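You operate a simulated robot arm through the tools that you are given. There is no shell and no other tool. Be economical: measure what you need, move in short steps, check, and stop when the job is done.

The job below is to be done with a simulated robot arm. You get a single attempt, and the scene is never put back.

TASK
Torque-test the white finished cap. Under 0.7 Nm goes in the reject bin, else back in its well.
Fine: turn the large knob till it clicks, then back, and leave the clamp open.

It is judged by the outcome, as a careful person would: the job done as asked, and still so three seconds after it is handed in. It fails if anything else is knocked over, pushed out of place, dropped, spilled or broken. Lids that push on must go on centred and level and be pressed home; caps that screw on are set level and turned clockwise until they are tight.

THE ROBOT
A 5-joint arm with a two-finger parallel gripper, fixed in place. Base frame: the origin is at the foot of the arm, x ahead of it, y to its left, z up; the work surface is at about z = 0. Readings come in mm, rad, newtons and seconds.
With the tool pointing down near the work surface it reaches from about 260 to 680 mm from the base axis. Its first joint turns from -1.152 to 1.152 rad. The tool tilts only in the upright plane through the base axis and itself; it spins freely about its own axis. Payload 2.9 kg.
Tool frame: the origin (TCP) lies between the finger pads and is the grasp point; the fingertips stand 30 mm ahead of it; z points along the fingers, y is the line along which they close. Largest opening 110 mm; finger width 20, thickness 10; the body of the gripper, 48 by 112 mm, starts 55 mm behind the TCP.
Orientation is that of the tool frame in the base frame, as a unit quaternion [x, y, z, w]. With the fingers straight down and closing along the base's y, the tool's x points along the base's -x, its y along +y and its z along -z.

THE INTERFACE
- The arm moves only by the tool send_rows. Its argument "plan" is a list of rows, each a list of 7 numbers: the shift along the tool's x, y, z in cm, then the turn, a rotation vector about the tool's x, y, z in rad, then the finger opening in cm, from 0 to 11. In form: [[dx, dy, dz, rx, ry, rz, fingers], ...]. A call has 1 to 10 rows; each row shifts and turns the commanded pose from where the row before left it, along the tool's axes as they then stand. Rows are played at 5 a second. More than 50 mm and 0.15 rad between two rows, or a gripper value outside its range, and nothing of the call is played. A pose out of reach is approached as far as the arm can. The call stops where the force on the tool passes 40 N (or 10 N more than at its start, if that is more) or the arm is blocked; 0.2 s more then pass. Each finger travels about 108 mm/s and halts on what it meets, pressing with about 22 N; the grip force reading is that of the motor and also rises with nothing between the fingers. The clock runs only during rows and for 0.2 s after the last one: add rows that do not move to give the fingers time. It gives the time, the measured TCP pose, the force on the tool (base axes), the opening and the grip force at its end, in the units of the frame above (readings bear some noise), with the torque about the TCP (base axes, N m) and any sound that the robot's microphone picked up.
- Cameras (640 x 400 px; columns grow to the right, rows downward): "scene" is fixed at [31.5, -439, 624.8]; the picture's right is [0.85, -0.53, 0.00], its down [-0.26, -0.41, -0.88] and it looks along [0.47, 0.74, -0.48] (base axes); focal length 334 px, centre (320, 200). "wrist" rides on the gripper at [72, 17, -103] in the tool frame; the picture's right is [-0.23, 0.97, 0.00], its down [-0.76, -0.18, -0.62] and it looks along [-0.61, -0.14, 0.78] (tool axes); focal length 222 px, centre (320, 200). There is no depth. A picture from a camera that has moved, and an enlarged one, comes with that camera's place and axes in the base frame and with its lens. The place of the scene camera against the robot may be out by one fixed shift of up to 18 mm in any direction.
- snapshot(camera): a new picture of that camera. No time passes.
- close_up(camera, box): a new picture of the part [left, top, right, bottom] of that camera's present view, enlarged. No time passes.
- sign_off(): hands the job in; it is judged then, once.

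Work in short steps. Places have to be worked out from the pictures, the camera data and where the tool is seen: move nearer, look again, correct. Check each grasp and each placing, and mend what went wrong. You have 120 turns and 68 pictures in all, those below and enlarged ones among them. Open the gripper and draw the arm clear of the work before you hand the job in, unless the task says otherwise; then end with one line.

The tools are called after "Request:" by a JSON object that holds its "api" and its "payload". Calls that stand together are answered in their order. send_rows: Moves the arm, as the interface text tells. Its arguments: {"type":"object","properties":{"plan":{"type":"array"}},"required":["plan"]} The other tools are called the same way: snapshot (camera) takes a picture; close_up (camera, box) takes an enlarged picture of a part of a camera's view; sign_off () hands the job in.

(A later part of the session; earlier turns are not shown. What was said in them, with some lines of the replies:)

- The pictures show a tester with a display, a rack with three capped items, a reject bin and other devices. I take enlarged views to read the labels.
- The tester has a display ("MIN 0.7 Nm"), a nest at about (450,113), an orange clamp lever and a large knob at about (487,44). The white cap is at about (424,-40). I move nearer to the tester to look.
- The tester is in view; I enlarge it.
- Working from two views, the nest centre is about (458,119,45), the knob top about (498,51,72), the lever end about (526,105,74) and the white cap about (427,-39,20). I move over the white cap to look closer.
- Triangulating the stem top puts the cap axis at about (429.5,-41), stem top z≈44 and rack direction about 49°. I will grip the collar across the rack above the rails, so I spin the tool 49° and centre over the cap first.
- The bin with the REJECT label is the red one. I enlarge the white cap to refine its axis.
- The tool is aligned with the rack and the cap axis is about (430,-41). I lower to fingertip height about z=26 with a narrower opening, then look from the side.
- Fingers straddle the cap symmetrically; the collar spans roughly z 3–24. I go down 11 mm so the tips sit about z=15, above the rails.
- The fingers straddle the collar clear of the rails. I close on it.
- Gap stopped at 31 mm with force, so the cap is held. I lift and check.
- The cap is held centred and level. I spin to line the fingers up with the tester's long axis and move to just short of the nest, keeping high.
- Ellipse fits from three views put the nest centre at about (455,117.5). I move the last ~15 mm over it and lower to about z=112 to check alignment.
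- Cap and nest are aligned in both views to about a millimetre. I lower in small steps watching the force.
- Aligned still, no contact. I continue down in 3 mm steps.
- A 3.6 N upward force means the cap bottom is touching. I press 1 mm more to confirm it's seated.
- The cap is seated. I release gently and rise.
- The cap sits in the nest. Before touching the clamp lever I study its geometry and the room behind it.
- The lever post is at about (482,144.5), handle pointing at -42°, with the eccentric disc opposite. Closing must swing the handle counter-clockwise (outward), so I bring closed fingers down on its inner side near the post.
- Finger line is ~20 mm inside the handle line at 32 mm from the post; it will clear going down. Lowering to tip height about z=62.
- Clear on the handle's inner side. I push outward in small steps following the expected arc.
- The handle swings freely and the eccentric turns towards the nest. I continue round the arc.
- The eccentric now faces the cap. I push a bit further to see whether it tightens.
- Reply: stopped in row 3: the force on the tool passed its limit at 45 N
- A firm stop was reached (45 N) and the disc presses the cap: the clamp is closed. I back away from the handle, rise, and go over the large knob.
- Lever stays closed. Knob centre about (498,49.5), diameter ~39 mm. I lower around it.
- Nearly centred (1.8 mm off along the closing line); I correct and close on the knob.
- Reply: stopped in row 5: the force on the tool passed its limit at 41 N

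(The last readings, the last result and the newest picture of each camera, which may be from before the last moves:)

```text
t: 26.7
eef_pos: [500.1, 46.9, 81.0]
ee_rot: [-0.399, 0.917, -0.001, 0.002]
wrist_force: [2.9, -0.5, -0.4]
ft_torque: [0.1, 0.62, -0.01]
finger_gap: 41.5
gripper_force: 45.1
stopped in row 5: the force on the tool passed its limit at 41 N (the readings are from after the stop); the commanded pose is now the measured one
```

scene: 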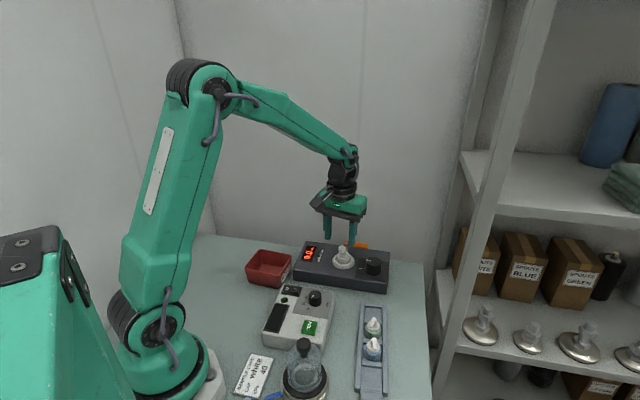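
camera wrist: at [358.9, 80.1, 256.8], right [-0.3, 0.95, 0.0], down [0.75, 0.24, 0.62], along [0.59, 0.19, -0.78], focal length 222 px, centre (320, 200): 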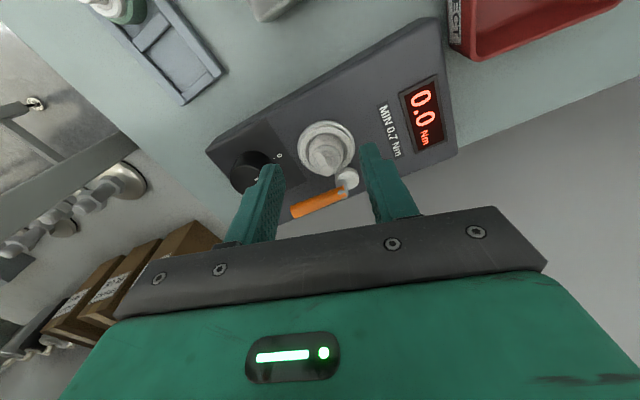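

The fingers gripped the knob slightly off-centre and the arm adapted. I hold briefly to read the settled state.

Request:
{"api": "send_rows", "payload": {"plan": [[0, 0, 0, 0, 0, 0, 3.8], [0, 0, 0, 0, 0, 0, 3.8]]}}

Request:
{"api": "close_up", "payload": {"camera": "wrist", "box": [200, 60, 440, 240]}}

```text
t: 27.3
eef_pos: [499.6, 45.9, 81.3]
ee_rot: [-0.399, 0.917, -0.001, 0.002]
wrist_force: [4.1, -1.6, -1.8]
ft_torque: [0.28, 0.34, -0.03]
finger_gap: 41.7
gripper_force: 44.7
```

```text
2.22 times, centred on (320, 150) of wrist
camera zoom: at [436.8, 5.8, 184.4], right [-0.56, 0.83, 0.0], down [0.65, 0.44, 0.63], along [0.52, 0.35, -0.78], focal length 494 px, centre (320, 311)
```

zoom: 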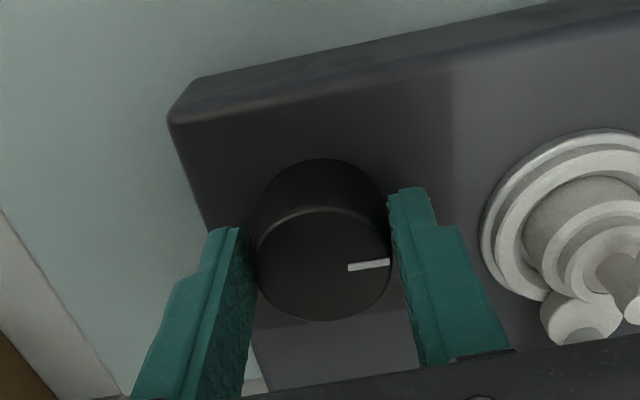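

The knob is held well. I turn it clockwise gently and watch for sound and torque.

Request:
{"api": "send_rows", "payload": {"plan": [[0, 0, 0, 0, 0, 0.08, 3.8], [0, 0, 0, 0, 0, 0.08, 3.8], [0, 0, 0, 0, 0, 0.08, 3.8], [0, 0, 0, 0, 0, 0.08, 3.8], [0, 0, 0, 0, 0, 0, 3.8]]}}

Request:
{"api": "close_up", "payload": {"camera": "scene", "box": [290, 230, 410, 300]}}

```text
t: 28.5
eef_pos: [498.8, 47.5, 80.4]
ee_rot: [-0.249, 0.969, -0.001, 0.002]
wrist_force: [-5.3, 9.8, -2.0]
ft_torque: [0.98, -0.45, 0.01]
finger_gap: 41.3
gripper_force: 44.9
```

```text
5.33 times, centred on (350, 265) of scene
camera zoom: at [31.5, -439.0, 624.8], right [0.85, -0.53, 0.0], down [-0.26, -0.41, -0.88], along [0.47, 0.74, -0.48], focal length 1784 px, centre (160, -147)
```

zoom: 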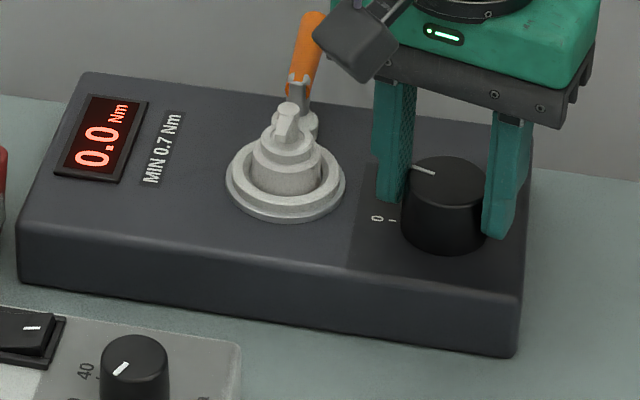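

The knob turns clockwise, display still 0.0. I correct a small side force and continue.

Request:
{"api": "send_rows", "payload": {"plan": [[0, 0.1, 0, 0, 0, 0.08, 3.8], [0, 0, 0, 0, 0, 0.1, 3.8], [0, 0, 0, 0, 0, 0.1, 3.8], [0, 0, 0, 0, 0, 0.1, 3.8], [0, 0, 0, 0, 0, 0.1, 3.8], [0, 0, 0, 0, 0, 0, 3.8]]}}

Request:
{"api": "close_up", "payload": {"camera": "scene", "box": [290, 230, 410, 300]}}

```text
t: 29.9
eef_pos: [499.3, 48.3, 80.9]
ee_rot: [-0.012, 1.0, 0.0, 0.002]
wrist_force: [-9.2, 18.7, -1.2]
ft_torque: [0.05, -0.5, 0.06]
finger_gap: 41.6
gripper_force: 45.1
```

```text
5.33 times, centred on (350, 265) of scene
camera zoom: at [31.5, -439.0, 624.8], right [0.85, -0.53, 0.0], down [-0.26, -0.41, -0.88], along [0.47, 0.74, -0.48], focal length 1784 px, centre (160, -147)
```

zoom: 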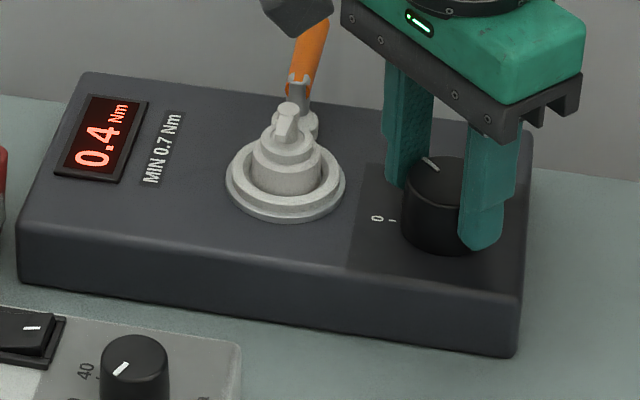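

The display reads 0.4 Nm. I relieve the side force (shift ~2.5 mm) and keep turning.

Request:
{"api": "send_rows", "payload": {"plan": [[0.1, 0.25, 0, 0, 0, 0, 3.8], [0, 0, 0, 0, 0, 0.08, 3.8], [0, 0, 0, 0, 0, 0.08, 3.8], [0, 0, 0, 0, 0, 0, 3.8]]}}

Request:
{"api": "close_up", "payload": {"camera": "scene", "box": [290, 230, 410, 300]}}

```text
t: 30.9
eef_pos: [499.1, 49.0, 81.7]
ee_rot: [0.07, 0.998, 0.001, 0.004]
wrist_force: [13.6, -9.9, -17.3]
ft_torque: [-0.76, -0.6, -0.06]
finger_gap: 41.5
gripper_force: 45.4
```

```text
5.33 times, centred on (350, 265) of scene
camera zoom: at [31.6, -439.0, 624.8], right [0.85, -0.53, 0.0], down [-0.26, -0.41, -0.88], along [0.47, 0.74, -0.48], focal length 1784 px, centre (160, -147)
```

zoom: 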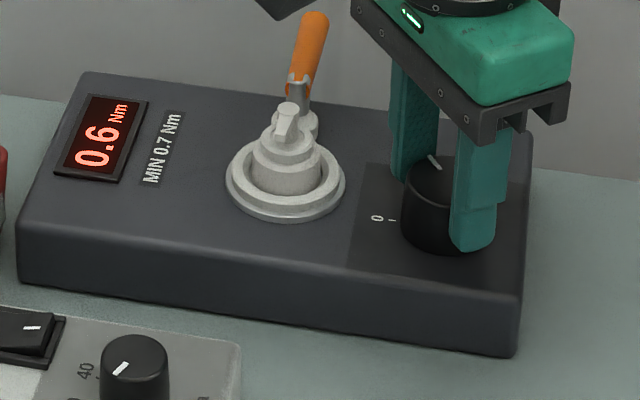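

0.6 Nm now, no click yet. I relax the offsets a little and turn on in small increments.

Request:
{"api": "send_rows", "payload": {"plan": [[-0.12, -0.12, 0.15, 0, 0, 0, 3.8], [0, 0, 0, 0, 0, 0.06, 3.8], [0, 0, 0, 0, 0, 0, 3.8]]}}

Request:
{"api": "close_up", "payload": {"camera": "scene", "box": [290, 230, 410, 300]}}

```text
t: 31.7
eef_pos: [499.4, 48.7, 82.5]
ee_rot: [0.099, 0.995, 0.0, 0.002]
wrist_force: [-10.1, 1.5, 17.5]
ft_torque: [-0.37, -0.17, 0.0]
finger_gap: 41.5
gripper_force: 45.4
```

```text
5.33 times, centred on (350, 265) of scene
camera zoom: at [31.3, -439.0, 624.8], right [0.85, -0.53, 0.0], down [-0.26, -0.41, -0.88], along [0.47, 0.74, -0.48], focal length 1784 px, centre (160, -147)
```

zoom: 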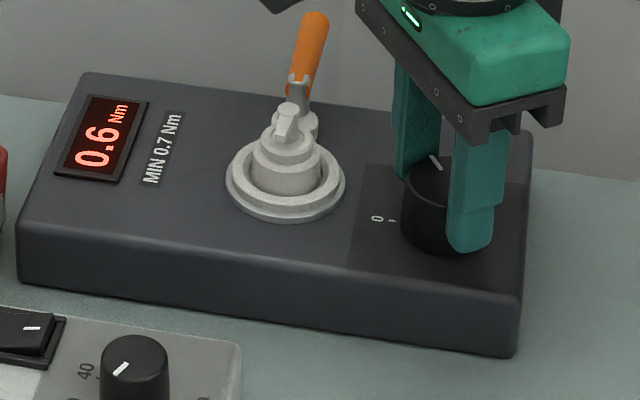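

Still 0.6 and no click. I continue turning in small increments listening for the click.

Request:
{"api": "send_rows", "payload": {"plan": [[0.08, 0, -0.1, 0, 0, 0.03, 3.8], [0, 0, 0, 0, 0, 0.04, 3.8], [0, 0, 0, 0, 0, 0.04, 3.8], [0, 0, 0, 0, 0, 0, 3.8]]}}

```text
t: 32.7
eef_pos: [499.0, 49.6, 81.6]
ee_rot: [0.153, 0.988, 0.002, 0.003]
wrist_force: [4.9, 9.4, 8.7]
ft_torque: [-0.22, -0.07, 0.03]
finger_gap: 41.7
gripper_force: 44.4
```

Request:
{"api": "send_rows", "payload": {"plan": [[0, 0.08, 0, 0, 0, 0.04, 3.8], [0, 0, 0, 0, 0, 0.04, 3.8], [0, 0, 0, 0, 0, 0.04, 3.8], [0, 0, 0, 0, 0, 0, 3.8]]}}

Request:
{"api": "close_up", "payload": {"camera": "scene", "box": [290, 230, 410, 300]}}

```text
t: 33.7
eef_pos: [498.5, 48.6, 80.8]
ee_rot: [0.211, 0.978, 0.001, 0.002]
wrist_force: [-6.3, 15.4, 21.0]
ft_torque: [-0.04, -0.13, 0.04]
finger_gap: 41.7
gripper_force: 44.9
```

```text
5.33 times, centred on (350, 265) of scene
camera zoom: at [31.3, -439.0, 624.8], right [0.85, -0.53, 0.0], down [-0.26, -0.41, -0.88], along [0.47, 0.74, -0.48], focal length 1784 px, centre (160, -147)
```

zoom: 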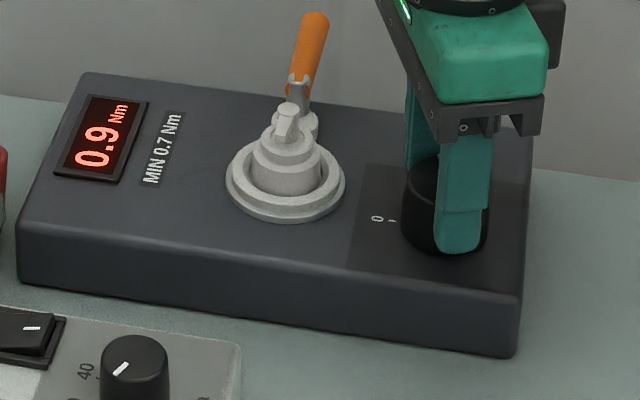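

0.9 Nm and still no click. I relieve side forces and keep turning till it clicks.

Request:
{"api": "send_rows", "payload": {"plan": [[0.1, 0.1, -0.15, 0, 0, 0.03, 3.8], [0, 0, 0, 0, 0, 0.05, 3.8], [0, 0, 0, 0, 0, 0.05, 3.8], [0, 0, 0, 0, 0, 0, 3.8]]}}

```text
t: 34.7
eef_pos: [498.0, 49.9, 80.8]
ee_rot: [0.276, 0.961, 0.0, 0.003]
wrist_force: [23.5, 2.5, -16.6]
ft_torque: [-0.28, 0.25, 0.04]
finger_gap: 41.4
gripper_force: 44.8
```

Request:
{"api": "send_rows", "payload": {"plan": [[-0.12, 0.07, 0.1, 0, 0, 0.03, 3.8], [0, 0, 0, 0, 0, 0.05, 3.8], [0, 0, 0, 0, 0, 0.05, 3.8], [0, 0, 0, 0, 0, 0, 3.8]]}}

Request:
{"api": "close_up", "payload": {"camera": "scene", "box": [290, 230, 410, 300]}}

```text
t: 35.7
eef_pos: [498.0, 50.9, 81.3]
ee_rot: [0.338, 0.941, 0.001, 0.002]
wrist_force: [13.5, -5.0, -7.5]
ft_torque: [-0.16, 0.82, 0.01]
finger_gap: 41.2
gripper_force: 45.1
```

```text
5.33 times, centred on (350, 265) of scene
camera zoom: at [31.5, -439.0, 624.8], right [0.85, -0.53, 0.0], down [-0.26, -0.41, -0.88], along [0.47, 0.74, -0.48], focal length 1784 px, centre (160, -147)
```

zoom: 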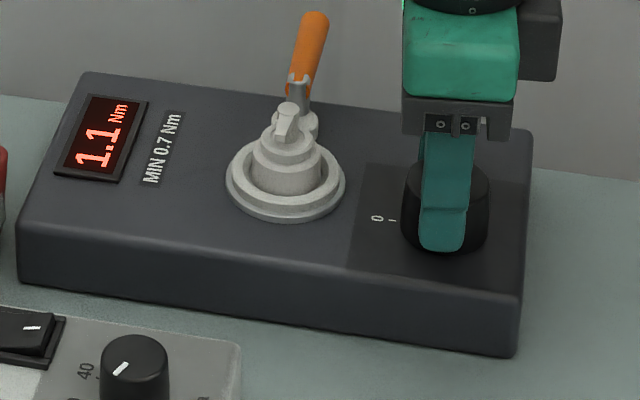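

1.1 Nm and rising with angle; still no click. I keep turning.

Request:
{"api": "send_rows", "payload": {"plan": [[-0.08, 0, 0.05, 0, 0, 0.03, 3.8], [0, 0, 0, 0, 0, 0.05, 3.8], [0, 0, 0, 0, 0, 0.05, 3.8], [0, 0, 0, 0, 0, 0, 3.8]]}}

```text
t: 36.7
eef_pos: [498.4, 51.0, 80.6]
ee_rot: [0.397, 0.918, 0.001, 0.002]
wrist_force: [3.3, -3.0, 10.3]
ft_torque: [-0.11, 0.73, 0.0]
finger_gap: 42.0
gripper_force: 45.1
```

Request:
{"api": "send_rows", "payload": {"plan": [[0, 0, -0.05, 0, 0, 0.05, 3.8], [0, 0, 0, 0, 0, 0.05, 3.8], [0, 0, 0, 0, 0, 0.05, 3.8], [0, 0, 0, 0, 0, 0, 3.8]]}}

```text
t: 37.7
eef_pos: [499.0, 51.4, 81.2]
ee_rot: [0.465, 0.885, 0.002, 0.002]
wrist_force: [9.4, 4.7, -2.1]
ft_torque: [-0.31, 0.04, 0.03]
finger_gap: 41.6
gripper_force: 45.3
```

No click yet; forces are small. I keep turning.

Request:
{"api": "send_rows", "payload": {"plan": [[0, 0.05, 0, 0, 0, 0.05, 3.8], [0, 0, 0, 0, 0, 0.05, 3.8], [0, 0, 0, 0, 0, 0.05, 3.8], [0, 0, 0, 0, 0, 0.05, 3.8], [0, 0, 0, 0, 0, 0, 3.8]]}}

Request:
{"api": "close_up", "payload": {"camera": "scene", "box": [290, 230, 410, 300]}}

```text
t: 38.9
eef_pos: [499.4, 51.5, 81.2]
ee_rot: [0.55, 0.835, 0.002, 0.002]
wrist_force: [8.6, 20.6, -5.2]
ft_torque: [0.48, 0.69, 0.03]
finger_gap: 41.6
gripper_force: 45.0
```

```text
5.33 times, centred on (350, 265) of scene
camera zoom: at [31.5, -439.0, 624.8], right [0.85, -0.53, 0.0], down [-0.26, -0.41, -0.88], along [0.47, 0.74, -0.48], focal length 1784 px, centre (160, -147)
```

zoom: 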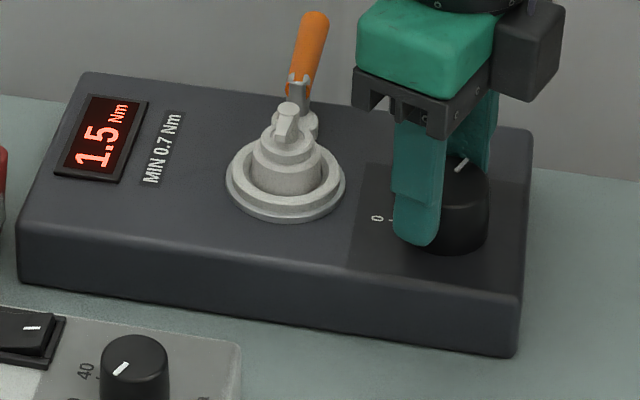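

1.5 Nm and no click; continuing, with side-force relief.

Request:
{"api": "send_rows", "payload": {"plan": [[0.09, 0.07, 0.03, 0, 0, 0.04, 3.8], [0, 0, 0, 0, 0, 0.05, 3.8], [0, 0, 0, 0, 0, 0.05, 3.8], [0, 0, 0, 0, 0, 0.05, 3.8], [0, 0, 0, 0, 0, 0, 3.8]]}}

```text
t: 40.1
eef_pos: [501.3, 52.0, 80.6]
ee_rot: [0.627, 0.779, 0.003, 0.001]
wrist_force: [10.7, 22.8, -6.5]
ft_torque: [0.46, 0.46, 0.06]
finger_gap: 41.4
gripper_force: 44.7
```

Request:
{"api": "send_rows", "payload": {"plan": [[0.15, 0.05, 0.03, 0, 0, 0.04, 3.8], [0, 0, 0, 0, 0, 0.05, 3.8], [0, 0, 0, 0, 0, 0.05, 3.8], [0, 0, 0, 0, 0, 0.05, 3.8], [0, 0, 0, 0, 0, 0, 3.8]]}}

Request:
{"api": "close_up", "payload": {"camera": "scene", "box": [290, 230, 410, 300]}}

```text
t: 41.3
eef_pos: [500.7, 50.5, 81.7]
ee_rot: [0.699, 0.715, 0.002, 0.003]
wrist_force: [13.8, -15.3, -0.9]
ft_torque: [-0.49, 0.28, 0.44]
finger_gap: 41.8
gripper_force: 44.6
```

```text
5.33 times, centred on (350, 265) of scene
camera zoom: at [31.5, -439.0, 624.8], right [0.85, -0.53, 0.0], down [-0.26, -0.41, -0.88], along [0.47, 0.74, -0.48], focal length 1784 px, centre (160, -147)
```

zoom: 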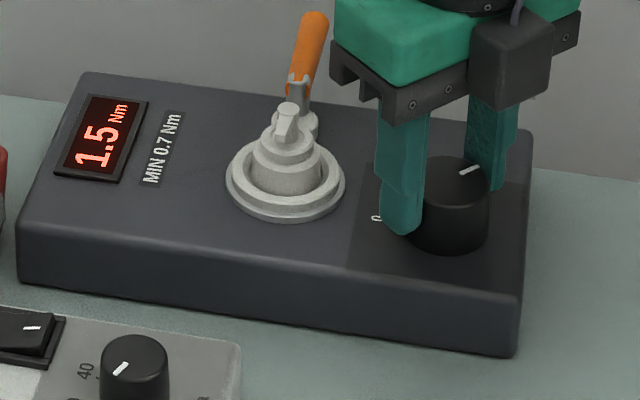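

The display stayed at 1.5 while resisting torque rose to 0.44 Nm at the knob. I turn a bit further, relieving the side force, to get the click.

Request:
{"api": "send_rows", "payload": {"plan": [[-0.1, 0.05, 0, 0, 0, 0.04, 3.8], [0, 0, 0, 0, 0, 0.05, 3.8], [0, 0, 0, 0, 0, 0.05, 3.8], [0, 0, 0, 0, 0, 0, 3.8]]}}

```text
t: 42.3
eef_pos: [501.6, 53.7, 82.1]
ee_rot: [0.746, 0.666, 0.003, 0.003]
wrist_force: [15.6, 14.7, 1.4]
ft_torque: [0.08, 0.12, 0.19]
finger_gap: 41.4
gripper_force: 44.7
```

Request:
{"api": "send_rows", "payload": {"plan": [[0.08, 0.07, 0, 0, 0, 0.04, 3.8], [0, 0, 0, 0, 0, 0.05, 3.8], [0, 0, 0, 0, 0, 0.05, 3.8], [0, 0, 0, 0, 0, 0, 3.8]]}}

Request:
{"api": "close_up", "payload": {"camera": "scene", "box": [290, 230, 410, 300]}}

```text
t: 43.3
eef_pos: [503.0, 53.5, 82.2]
ee_rot: [0.792, 0.611, 0.002, 0.002]
wrist_force: [16.7, -1.5, 0.8]
ft_torque: [-0.06, 0.01, 1.12]
finger_gap: 41.1
gripper_force: 45.0
```

```text
5.33 times, centred on (350, 265) of scene
camera zoom: at [31.4, -439.0, 624.8], right [0.85, -0.53, 0.0], down [-0.26, -0.41, -0.88], along [0.47, 0.74, -0.48], focal length 1784 px, centre (160, -147)
```

zoom: 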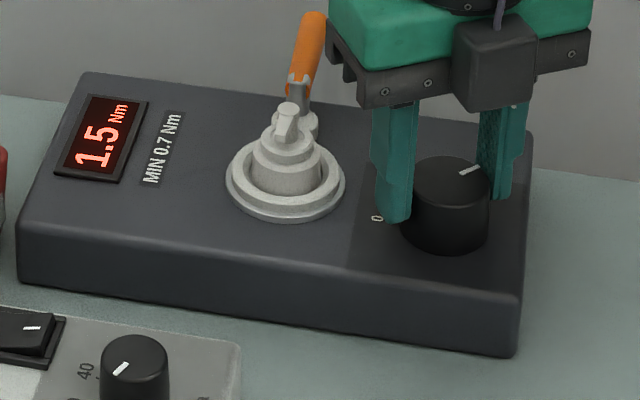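

The knob's mark hasn't moved since the last view and resisting torque is 1.1 Nm, so it's at or near its end. I try slightly more to see whether it clicks there.

Request:
{"api": "send_rows", "payload": {"plan": [[0.0, 0.12, 0, 0, 0, 0.03, 2.0], [0, 0, 0, 0, 0, 0.04, 2.0], [0, 0, 0, 0, 0, 0.04, 2.0], [0, 0, 0, 0, 0, 0, 2.0]]}}

Request:
{"api": "close_up", "payload": {"camera": "scene", "box": [290, 230, 410, 300]}}

```text
t: 44.3
eef_pos: [502.0, 53.2, 81.4]
ee_rot: [0.824, 0.567, 0.001, 0.001]
wrist_force: [6.3, 0.5, 6.1]
ft_torque: [-0.07, 0.49, 0.78]
finger_gap: 41.4
gripper_force: 44.8
```

```text
5.33 times, centred on (350, 265) of scene
camera zoom: at [31.4, -439.0, 624.8], right [0.85, -0.53, 0.0], down [-0.26, -0.41, -0.88], along [0.47, 0.74, -0.48], focal length 1784 px, centre (160, -147)
```

zoom: 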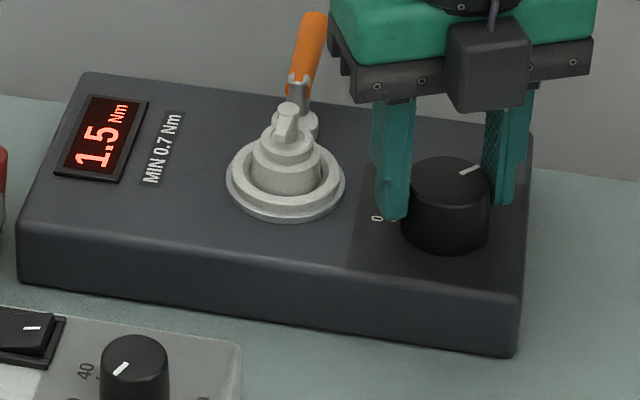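

At the end of its travel, 1.5 Nm, with no click heard. I turn back a little to see how display and sound behave.

Request:
{"api": "send_rows", "payload": {"plan": [[0, 0, 0, 0, 0, -0.1, 2.0], [0, 0, 0, 0, 0, -0.1, 2.0], [0, 0, 0, 0, 0, -0.1, 2.0], [0, 0, 0, 0, 0, 0, 2.0]]}}

Request:
{"api": "close_up", "payload": {"camera": "scene", "box": [290, 230, 410, 300]}}

```text
t: 45.3
eef_pos: [501.6, 52.5, 82.2]
ee_rot: [0.73, 0.684, 0.0, 0.0]
wrist_force: [-4.0, 0.8, 3.5]
ft_torque: [0.11, 0.47, -0.03]
finger_gap: 41.3
gripper_force: 45.0
```

```text
5.33 times, centred on (350, 265) of scene
camera zoom: at [31.4, -439.0, 624.8], right [0.85, -0.53, 0.0], down [-0.26, -0.41, -0.88], along [0.47, 0.74, -0.48], focal length 1784 px, centre (160, -147)
```

zoom: 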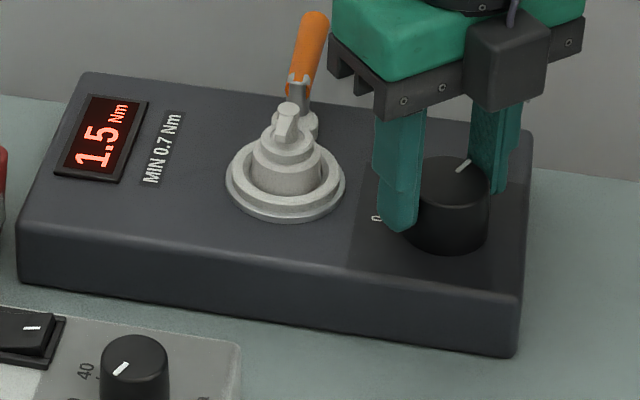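

The display holds its 1.5 peak. I now turn the knob back towards 0, watching forces and sound.

Request:
{"api": "send_rows", "payload": {"plan": [[0, 0, 0, 0, 0, -0.1, 2.0], [0, 0, 0, 0, 0, -0.1, 2.0], [0, 0, 0, 0, 0, -0.1, 2.0], [0, 0, 0, 0, 0, -0.1, 2.0], [0, 0, 0, 0, 0, 0, 2.0]]}}

```text
t: 46.2
eef_pos: [500.7, 52.2, 80.2]
ee_rot: [0.611, 0.792, -0.002, -0.002]
wrist_force: [-5.1, -1.7, 2.6]
ft_torque: [0.02, -0.67, -0.03]
finger_gap: 41.6
gripper_force: 44.6
stopped in row 4: the force on the tool passed its limit at 41 N (the readings are from after the stop); the commanded pose is now the measured one
```

Side force tripped the limit; the pose was re-zeroed. I continue back with a slight shift toward the knob axis.

Request:
{"api": "send_rows", "payload": {"plan": [[-0.04, -0.04, 0, 0, 0, -0.08, 2.0], [-0.04, -0.04, 0, 0, 0, -0.08, 2.0], [0, 0, 0, 0, 0, -0.08, 2.0], [0, 0, 0, 0, 0, 0, 2.0]]}}

```text
t: 47.2
eef_pos: [499.2, 51.7, 80.9]
ee_rot: [0.512, 0.859, -0.002, -0.002]
wrist_force: [-4.0, 4.0, -4.7]
ft_torque: [0.33, -0.67, 0.0]
finger_gap: 41.8
gripper_force: 45.2
```

Request:
{"api": "send_rows", "payload": {"plan": [[0, -0.04, 0, 0, 0, -0.08, 2.0], [0, 0, 0, 0, 0, -0.08, 2.0], [0, 0, 0, 0, 0, -0.08, 2.0], [0, 0, 0, 0, 0, -0.08, 2.0], [0, 0, 0, 0, 0, 0, 2.0]]}}

```text
t: 48.4
eef_pos: [498.9, 50.5, 81.9]
ee_rot: [0.366, 0.931, -0.002, -0.003]
wrist_force: [-18.8, 5.1, 7.4]
ft_torque: [0.28, -0.42, -0.03]
finger_gap: 41.6
gripper_force: 45.1
```

Turning back smoothly; relieving the side force as I go.

Request:
{"api": "send_rows", "payload": {"plan": [[0.12, -0.07, 0, 0, 0, -0.08, 2.0], [0, 0, 0, 0, 0, -0.08, 2.0], [0, 0, 0, 0, 0, -0.08, 2.0], [0, 0, 0, 0, 0, -0.08, 2.0], [0, 0, 0, 0, 0, 0, 2.0]]}}

```text
t: 49.6
eef_pos: [498.1, 51.1, 80.7]
ee_rot: [0.216, 0.976, -0.001, -0.003]
wrist_force: [-12.1, -24.6, 6.3]
ft_torque: [-0.21, -0.05, -0.1]
finger_gap: 41.5
gripper_force: 45.2
```

Request:
{"api": "send_rows", "payload": {"plan": [[0, -0.16, 0, 0, 0, -0.08, 2.0], [0, 0, 0, 0, 0, -0.08, 2.0], [0, 0, 0, 0, 0, -0.08, 2.0], [0, 0, 0, 0, 0, -0.08, 2.0], [0, 0, 0, 0, 0, 0, 2.0]]}}

Request:
{"api": "close_up", "payload": {"camera": "scene", "box": [290, 230, 410, 300]}}

```text
t: 50.8
eef_pos: [498.4, 50.5, 79.7]
ee_rot: [0.057, 0.998, -0.001, -0.002]
wrist_force: [-8.4, -26.7, 3.3]
ft_torque: [-0.24, -1.07, -0.07]
finger_gap: 41.3
gripper_force: 44.6
```

```text
5.33 times, centred on (350, 265) of scene
camera zoom: at [31.4, -439.0, 624.8], right [0.85, -0.53, 0.0], down [-0.26, -0.41, -0.88], along [0.47, 0.74, -0.48], focal length 1784 px, centre (160, -147)
```

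zoom: 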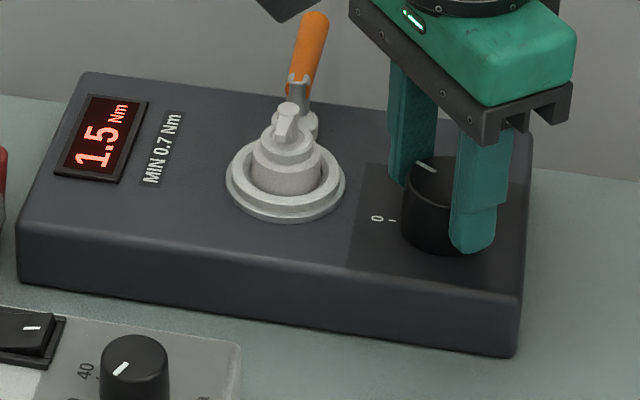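

Display holds 1.5; the mark is ~25° from 0. I finish turning back.

Request:
{"api": "send_rows", "payload": {"plan": [[0.05, -0.16, 0, 0, 0, -0.08, 2.0], [0, 0, 0, 0, 0, -0.08, 2.0], [0, 0, 0, 0, 0, -0.08, 2.0], [0, 0, 0, 0, 0, 0, 2.0]]}}

```text
t: 51.8
eef_pos: [497.3, 47.5, 81.2]
ee_rot: [-0.063, 0.998, 0.0, -0.002]
wrist_force: [12.5, -14.4, -5.5]
ft_torque: [-0.84, -0.55, -0.02]
finger_gap: 41.3
gripper_force: 45.0
```

Request:
{"api": "send_rows", "payload": {"plan": [[-0.08, -0.08, 0, 0, 0, -0.06, 2.0], [0, 0, 0, 0, 0, -0.06, 2.0], [0, 0, 0, 0, 0, -0.06, 2.0], [0, 0, 0, 0, 0, 0, 2.0]]}}

Request:
{"api": "close_up", "payload": {"camera": "scene", "box": [290, 230, 410, 300]}}

```text
t: 52.8
eef_pos: [498.7, 48.2, 80.2]
ee_rot: [-0.152, 0.988, 0.0, -0.002]
wrist_force: [1.8, -10.1, 6.1]
ft_torque: [-0.63, -0.2, -0.04]
finger_gap: 41.6
gripper_force: 45.5
```

```text
5.33 times, centred on (350, 265) of scene
camera zoom: at [31.4, -439.0, 624.8], right [0.85, -0.53, 0.0], down [-0.26, -0.41, -0.88], along [0.47, 0.74, -0.48], focal length 1784 px, centre (160, -147)
```

zoom: 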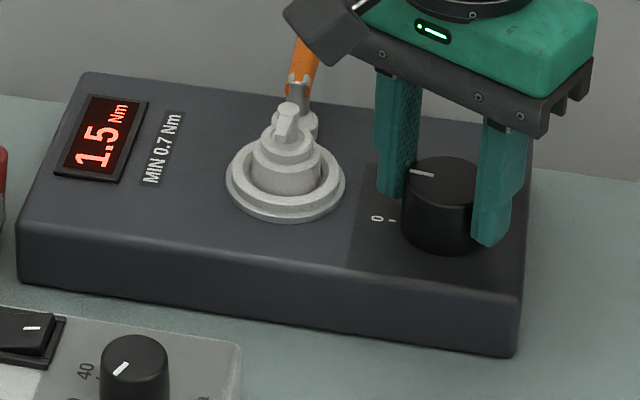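

The peak held at 1.5 Nm while the knob went well past that angle to its end stop, so the cap's result is 1.5 Nm, a pass. The mark is within a few degrees of 0; I ease it back the last bit, feeling for the stop.

Request:
{"api": "send_rows", "payload": {"plan": [[0, -0.07, 0, 0, 0, -0.05, 2.0], [0, 0, 0, 0, 0, -0.05, 2.0], [0, 0, 0, 0, 0, 0, 2.0]]}}

```text
t: 53.6
eef_pos: [497.9, 48.6, 81.7]
ee_rot: [-0.203, 0.979, 0.0, -0.003]
wrist_force: [1.8, -0.3, 3.0]
ft_torque: [-0.5, -0.09, 0.02]
finger_gap: 41.7
gripper_force: 44.7
```

Request:
{"api": "send_rows", "payload": {"plan": [[0, 0, 0, 0, 0, -0.05, 2.0], [0, 0, 0, 0, 0, 0, 2.0]]}}

Request:
{"api": "close_up", "payload": {"camera": "scene", "box": [290, 230, 410, 300]}}

```text
t: 54.2
eef_pos: [497.6, 46.6, 81.3]
ee_rot: [-0.226, 0.974, 0.001, -0.002]
wrist_force: [1.1, 2.9, 4.3]
ft_torque: [-0.52, 0.22, -0.61]
finger_gap: 41.6
gripper_force: 45.2
```

```text
5.33 times, centred on (350, 265) of scene
camera zoom: at [31.4, -439.0, 624.8], right [0.85, -0.53, 0.0], down [-0.26, -0.41, -0.88], along [0.47, 0.74, -0.48], focal length 1784 px, centre (160, -147)
```

zoom: 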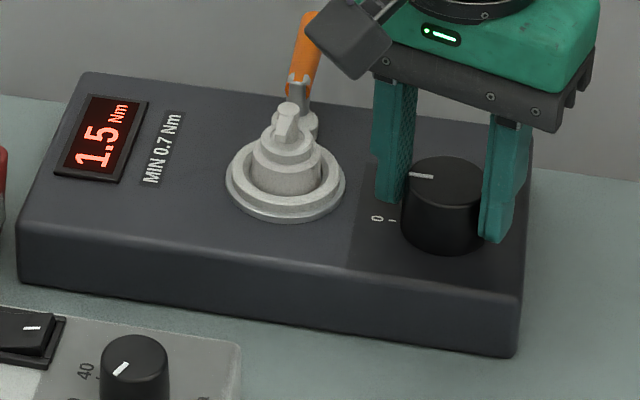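

The zero stop is felt (-0.6 Nm) and the mark is at 0. I release the knob, rise, and go to the far side of the lever handle to open the clamp.

Request:
{"api": "send_rows", "payload": {"plan": [[0, 0, 0, 0, 0, 0, 5], [0, 0, 0, 0, 0, 0, 6.5], [0, 0, -3, 0, 0, 0, 6.5], [0, 0, -5, 0, 0, -0.127, 6], [0, 0, 0, 0, 0, -0.127, 3], [0, 0, 0, 0, 0, -0.127, 0], [-2.94, 3.23, 0, 0, 0, 0, 0], [-2.94, 3.23, 0, 0, 0, 0, 0], [-2.94, 3.23, 0, 0, 0, 0, 0], [0, 0, 0, 0, 0, 0, 0]]}}

Request:
{"api": "close_up", "payload": {"camera": "wrist", "box": [220, 60, 420, 210]}}

```text
t: 56.4
eef_pos: [485.1, 177.9, 161.3]
ee_rot: [-0.406, 0.914, -0.001, -0.002]
wrist_force: [-0.9, -0.4, -0.8]
ft_torque: [0.01, 0.03, 0.0]
finger_gap: 0.0
gripper_force: 22.7
```

```text
2.67 times, centred on (320, 135) of wrist
camera zoom: at [423.9, 135.5, 265.0], right [-0.57, 0.82, 0.0], down [0.65, 0.45, 0.62], along [0.51, 0.35, -0.78], focal length 592 px, centre (320, 373)
```

zoom: 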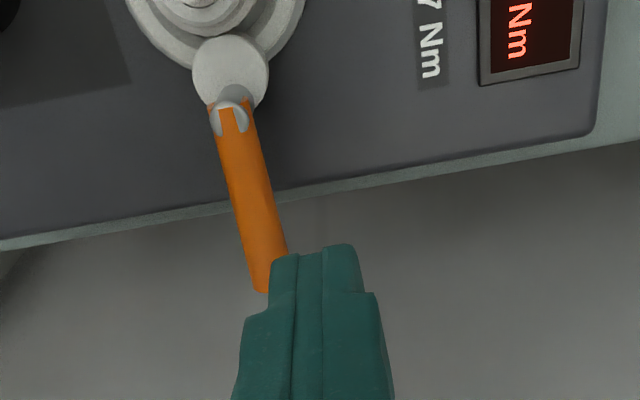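

Handle runs at ~41° from (482,142); my fingers are 24 mm to its far side at 25 mm from the post. I lower and then sweep it back.

Request:
{"api": "send_rows", "payload": {"plan": [[0, 0, 3, 0, 0, 0, 0], [0, 0, 2.5, 0, 0, 0, 0], [0, 0, 1.4, 0, 0, 0, 0], [0, 0, 0, 0, 0, 0, 0]]}}

```text
t: 57.4
eef_pos: [485.4, 178.8, 91.6]
ee_rot: [-0.407, 0.914, 0.0, -0.002]
wrist_force: [0.3, -0.1, -0.9]
ft_torque: [0.01, 0.01, -0.02]
finger_gap: 0.0
gripper_force: 21.8
```

No contact. I sweep the handle back along its arc.

Request:
{"api": "send_rows", "payload": {"plan": [[-0.09, -0.51, 0, 0, 0, 0, 0], [-0.09, -0.51, 0, 0, 0, 0, 0], [-0.09, -0.51, 0, 0, 0, 0, 0], [0, -0.52, 0, 0, 0, 0, 0], [0, -0.52, 0, 0, 0, 0, 0], [0.18, -0.49, 0, 0, 0, 0, 0], [0.18, -0.49, 0, 0, 0, 0, 0], [0, 0, 0, 0, 0, 0, 0]]}}

Request:
{"api": "close_up", "payload": {"camera": "wrist", "box": [220, 60, 420, 210]}}

```text
t: 59.2
eef_pos: [511.2, 152.1, 91.0]
ee_rot: [-0.406, 0.914, 0.0, -0.002]
wrist_force: [-0.5, 0.3, -0.9]
ft_torque: [0.02, -0.01, -0.01]
finger_gap: 0.0
gripper_force: 22.3
```

```text
2.67 times, centred on (320, 135) of wrist
camera zoom: at [449.9, 111.0, 195.0], right [-0.57, 0.82, 0.0], down [0.65, 0.45, 0.62], along [0.51, 0.35, -0.78], focal length 592 px, centre (320, 373)
```

zoom: 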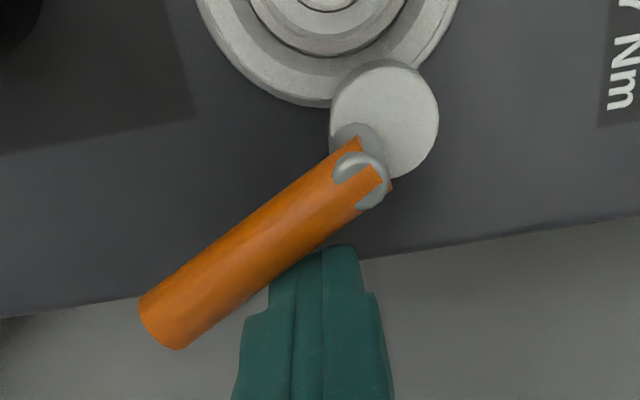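

The handle is following; I sweep the rest to its original open position.

Request:
{"api": "send_rows", "payload": {"plan": [[0.39, -0.42, 0, 0, 0, 0, 0], [0.39, -0.42, 0, 0, 0, 0, 0], [0.2, -0.1, 0, 0, 0, 0, 0], [0.2, -0.1, 0, 0, 0, 0, 0], [0, 0, 0, 0, 0, 0, 0]]}}

Request:
{"api": "close_up", "payload": {"camera": "wrist", "box": [220, 60, 420, 210]}}

```text
t: 60.4
eef_pos: [511.0, 137.9, 92.8]
ee_rot: [-0.406, 0.914, 0.0, -0.002]
wrist_force: [0.2, 0.1, -0.2]
ft_torque: [0.01, 0.02, -0.02]
finger_gap: 0.2
gripper_force: 22.7
```

```text
2.67 times, centred on (320, 135) of wrist
camera zoom: at [449.7, 95.6, 196.0], right [-0.57, 0.82, 0.0], down [0.64, 0.45, 0.62], along [0.51, 0.35, -0.78], focal length 592 px, centre (320, 373)
```

zoom: 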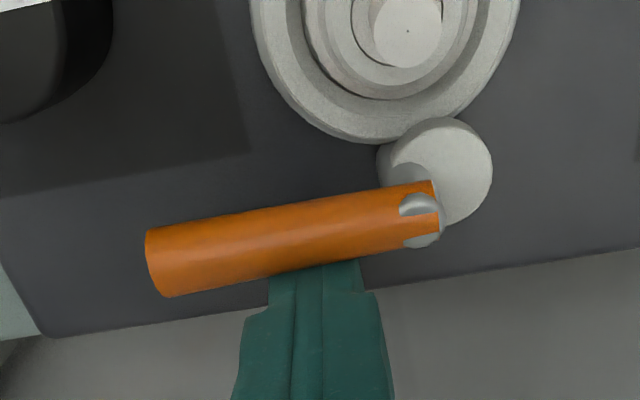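

Nearly at the original angle; I nudge it a little further to the open stop.

Request:
{"api": "send_rows", "payload": {"plan": [[0.2, 0, 0, 0, 0, 0, 0], [0.2, 0, 0, 0, 0, 0, 0], [0.15, 0, 0, 0, 0, 0, 0], [0, 0, 0, 0, 0, 0, 0]]}}

```text
t: 61.2
eef_pos: [511.3, 137.4, 93.4]
ee_rot: [-0.408, 0.913, 0.0, 0.005]
wrist_force: [2.6, 2.3, -0.9]
ft_torque: [0.09, -0.06, 0.0]
finger_gap: 0.2
gripper_force: 22.1
stopped in row 4: the force on the tool passed its limit at 42 N (the readings are from after the stop); the commanded pose is now the measured one
```

The open stop is felt: clamp is open. I back off, rise, turn to the nest orientation and move above the cap with fingers open.

Request:
{"api": "send_rows", "payload": {"plan": [[-0.5, 0, 0, 0, 0, 0, 0], [0, 0, -3, 0, 0, 0, 0], [0, 0, -4, 0, 0, 0.1, 2], [0, 0, 0, 0, 0, 0.1, 4], [0, 0, 0, 0, 0, 0.102, 6], [3.13, 0.46, 0, 0, 0, 0, 6], [3.13, 0.46, 0, 0, 0, 0, 6], [0, 0, 2.4, 0, 0, 0, 6], [0, 0, 2.4, 0, 0, 0, 6], [0, 0, 0, 0, 0, 0, 6]]}}

Request:
{"api": "close_up", "payload": {"camera": "wrist", "box": [200, 60, 440, 240]}}

```text
t: 63.4
eef_pos: [454.7, 114.9, 115.3]
ee_rot: [-0.266, 0.964, -0.001, 0.004]
wrist_force: [0.5, -0.3, -0.2]
ft_torque: [-0.01, 0.04, 0.03]
finger_gap: 60.2
gripper_force: 0.0
```

```text
2.22 times, centred on (320, 150) of wrist
camera zoom: at [382.9, 93.4, 216.7], right [-0.3, 0.95, 0.0], down [0.74, 0.24, 0.63], along [0.6, 0.19, -0.78], focal length 494 px, centre (320, 311)
```

zoom: 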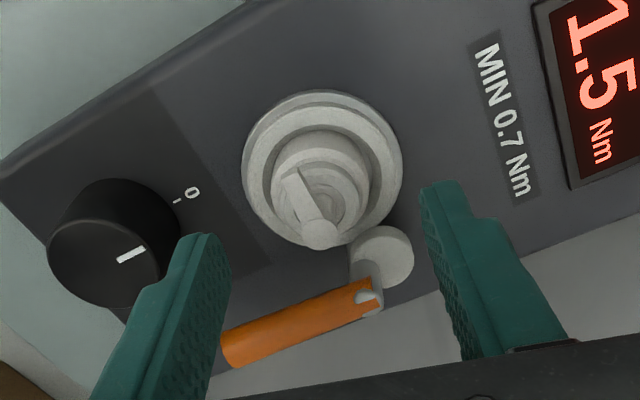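

Lever open, cap untouched in the nest; its stem is ~2.8 mm ahead of the TCP. I correct, lower to the earlier grip height and close.

Request:
{"api": "send_rows", "payload": {"plan": [[-0.28, 0.02, 1, 0, 0, 0, 6], [0, 0, 1.2, 0, 0, 0, 6], [0, 0, 0.9, 0, 0, 0, 5.5], [0, 0, 0, 0, 0, 0, 4.5], [0, 0, 0, 0, 0, 0, 3.6], [0, 0, 0, 0, 0, 0, 2.5], [0, 0, 0, 0, 0, 0, 2.0]]}}

```text
t: 65.0
eef_pos: [457.6, 117.8, 83.9]
ee_rot: [-0.266, 0.964, 0.0, 0.005]
wrist_force: [-0.7, 0.6, 0.4]
ft_torque: [0.02, -0.05, 0.02]
finger_gap: 31.8
gripper_force: 9.8
```

The cap is gripped (31.8 mm, same as before). I lift, spin to the rack orientation and move over the empty white well.

Request:
{"api": "send_rows", "payload": {"plan": [[0, 0, -1, 0, 0, 0, 2], [0, 0, -3, 0, 0, 0, 2], [0, 0, -3, 0, 0, -0.106, 2], [0, 0, 0, 0, 0, -0.106, 2], [0, 0, 0, 0, 0, -0.105, 2], [3.41, -2.07, 0, 0, 0, 0, 2], [3.41, -2.07, 0, 0, 0, 0, 2], [3.41, -2.07, 0, 0, 0, 0, 2], [3.41, -2.07, 0, 0, 0, 0, 2], [0, 0, 0, 0, 0, 0, 2]]}}

Request:
{"api": "close_up", "payload": {"camera": "wrist", "box": [200, 20, 440, 220]}}

```text
t: 67.2
eef_pos: [427.7, -40.0, 153.7]
ee_rot: [-0.415, 0.91, -0.002, 0.003]
wrist_force: [0.5, 0.6, 0.1]
ft_torque: [-0.01, -0.01, 0.0]
finger_gap: 31.5
gripper_force: 10.2
```

```text
2.00 times, centred on (320, 120) of wrist
camera zoom: at [367.3, -81.8, 256.3], right [-0.59, 0.81, -0.01], down [0.63, 0.46, 0.63], along [0.51, 0.36, -0.78], focal length 444 px, centre (320, 360)
```

zoom: 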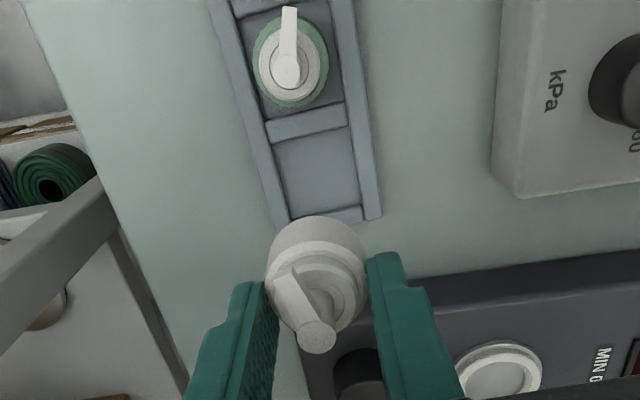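

The empty well lies straight below within ~2 mm. I correct slightly and lower to just above it.

Request:
{"api": "send_rows", "payload": {"plan": [[0.05, -0.19, 3, 0, 0, 0, 2], [0, 0, 3, 0, 0, 0, 2], [0, 0, 2.5, 0, 0, 0, 2], [0, 0, 0.8, 0, 0, 0, 2], [0, 0, 0, 0, 0, 0, 2]]}}

Request:
{"api": "close_up", "payload": {"camera": "scene", "box": [345, 265, 415, 335]}}

```text
t: 68.4
eef_pos: [433.7, -42.7, 59.7]
ee_rot: [-0.415, 0.91, -0.003, 0.005]
wrist_force: [0.1, 0.4, 0.0]
ft_torque: [0.01, 0.01, 0.0]
finger_gap: 31.4
gripper_force: 10.2
```

```text
5.71 times, centred on (380, 300) of scene
camera zoom: at [31.5, -439.0, 624.8], right [0.85, -0.53, 0.0], down [-0.26, -0.41, -0.88], along [0.47, 0.74, -0.48], focal length 1911 px, centre (-23, -371)
```

zoom: 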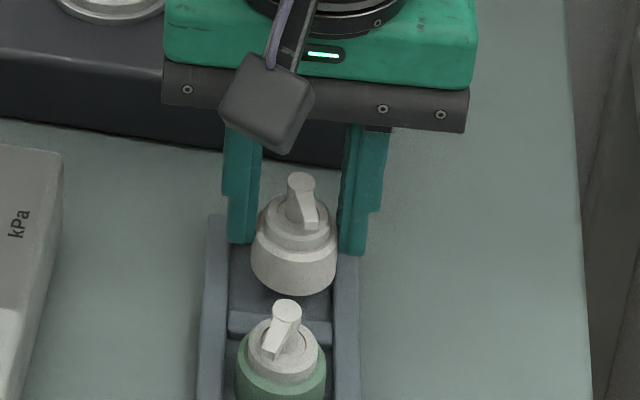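

The cap is ~4 mm to the right of the well centre (reading and picture agree). I correct and lower gently to contact.

Request:
{"api": "send_rows", "payload": {"plan": [[0.11, 0.39, 0, 0, 0, 0, 2], [0, 0, 0.6, 0, 0, 0, 2], [0, 0, 0.4, 0, 0, 0, 2], [0, 0, 0.2, 0, 0, 0, 2], [0, 0, 0, 0, 0, 0, 2]]}}

Request:
{"api": "close_up", "payload": {"camera": "scene", "box": [345, 265, 415, 335]}}

```text
t: 69.6
eef_pos: [428.2, -40.7, 47.5]
ee_rot: [-0.414, 0.91, -0.002, 0.004]
wrist_force: [0.1, 0.4, 0.6]
ft_torque: [0.03, 0.01, -0.02]
finger_gap: 31.4
gripper_force: 10.0
```

```text
5.71 times, centred on (380, 300) of scene
camera zoom: at [31.5, -439.0, 624.8], right [0.85, -0.53, 0.0], down [-0.26, -0.41, -0.88], along [0.47, 0.74, -0.48], focal length 1911 px, centre (-23, -371)
```

zoom: 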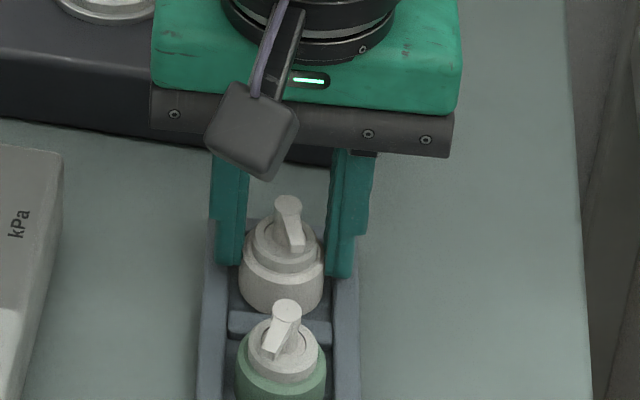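

Centred over the well, not yet touching. I lower in 1 mm steps until contact.

Request:
{"api": "send_rows", "payload": {"plan": [[0, 0, 0.1, 0, 0, 0, 2], [0, 0, 0.1, 0, 0, 0, 2], [0, 0, 0, 0, 0, 0, 2]]}}

```text
t: 70.4
eef_pos: [428.0, -40.7, 45.2]
ee_rot: [-0.415, 0.91, -0.002, 0.004]
wrist_force: [-0.3, -0.2, -0.7]
ft_torque: [0.04, 0.0, -0.01]
finger_gap: 31.5
gripper_force: 10.2
```

Request:
{"api": "send_rows", "payload": {"plan": [[0, 0, 0.1, 0, 0, 0, 2], [0, 0, 0.1, 0, 0, 0, 2], [0, 0, 0, 0, 0, 0, 2]]}}

```text
t: 71.2
eef_pos: [428.3, -39.8, 44.2]
ee_rot: [-0.415, 0.91, -0.002, 0.003]
wrist_force: [-0.1, -0.2, 7.0]
ft_torque: [0.02, 0.03, -0.01]
finger_gap: 31.7
gripper_force: 9.8
```

Contact at 7 N. I ease up 1.5 mm, release, and rise straight up.

Request:
{"api": "send_rows", "payload": {"plan": [[0, 0, -0.15, 0, 0, 0, 2.8], [0, 0, 0, 0, 0, 0, 3.6], [0, 0, 0, 0, 0, 0, 4.8], [0, 0, 0, 0, 0, 0, 5.6], [0, 0, -1.5, 0, 0, 0, 5.6], [0, 0, -4, 0, 0, 0, 5.6], [0, 0, -4.5, 0, 0, 0, 5.6], [0, 0, -4.5, 0, 0, 0, 5.6], [2, 0, -4.5, 0, 0, 0, 5.6], [0, 0, 0, 0, 0, 0, 5.6]]}}

Request:
{"api": "close_up", "payload": {"camera": "scene", "box": [270, 230, 430, 350]}}

```text
t: 73.4
eef_pos: [411.0, -55.6, 232.5]
ee_rot: [-0.415, 0.91, -0.002, 0.004]
wrist_force: [-1.0, 1.0, 0.8]
ft_torque: [0.01, -0.03, -0.01]
finger_gap: 56.0
gripper_force: 0.0
```

```text
3.33 times, centred on (350, 290) of scene
camera zoom: at [31.4, -439.0, 624.8], right [0.85, -0.53, 0.0], down [-0.26, -0.41, -0.88], along [0.47, 0.74, -0.48], focal length 1115 px, centre (220, -100)
```

zoom: 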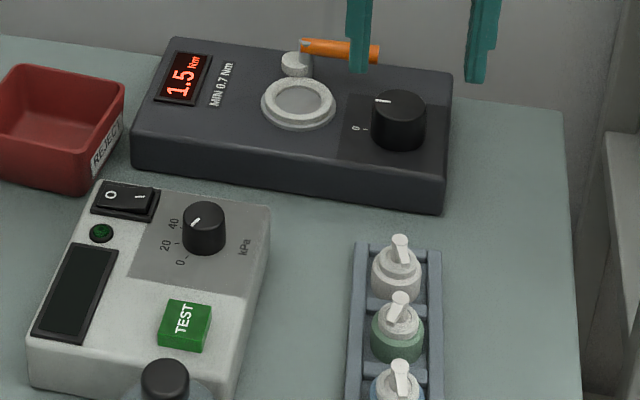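

The cap stands upright in its well, the knob is at 0, the clamp lever is open and nothing else has moved. The arm is clear, so I hand in.

Request:
{"api": "sign_off", "payload": {}}

```text
The job is handed in.
```

The white cap tested at 1.5 Nm, above the 0.7 Nm minimum, and is back in its well, but the microphone never picked up a click. I turned the knob to its end stop, the display held at 1.5, then I turned the knob back to 0 and left the clamp open.
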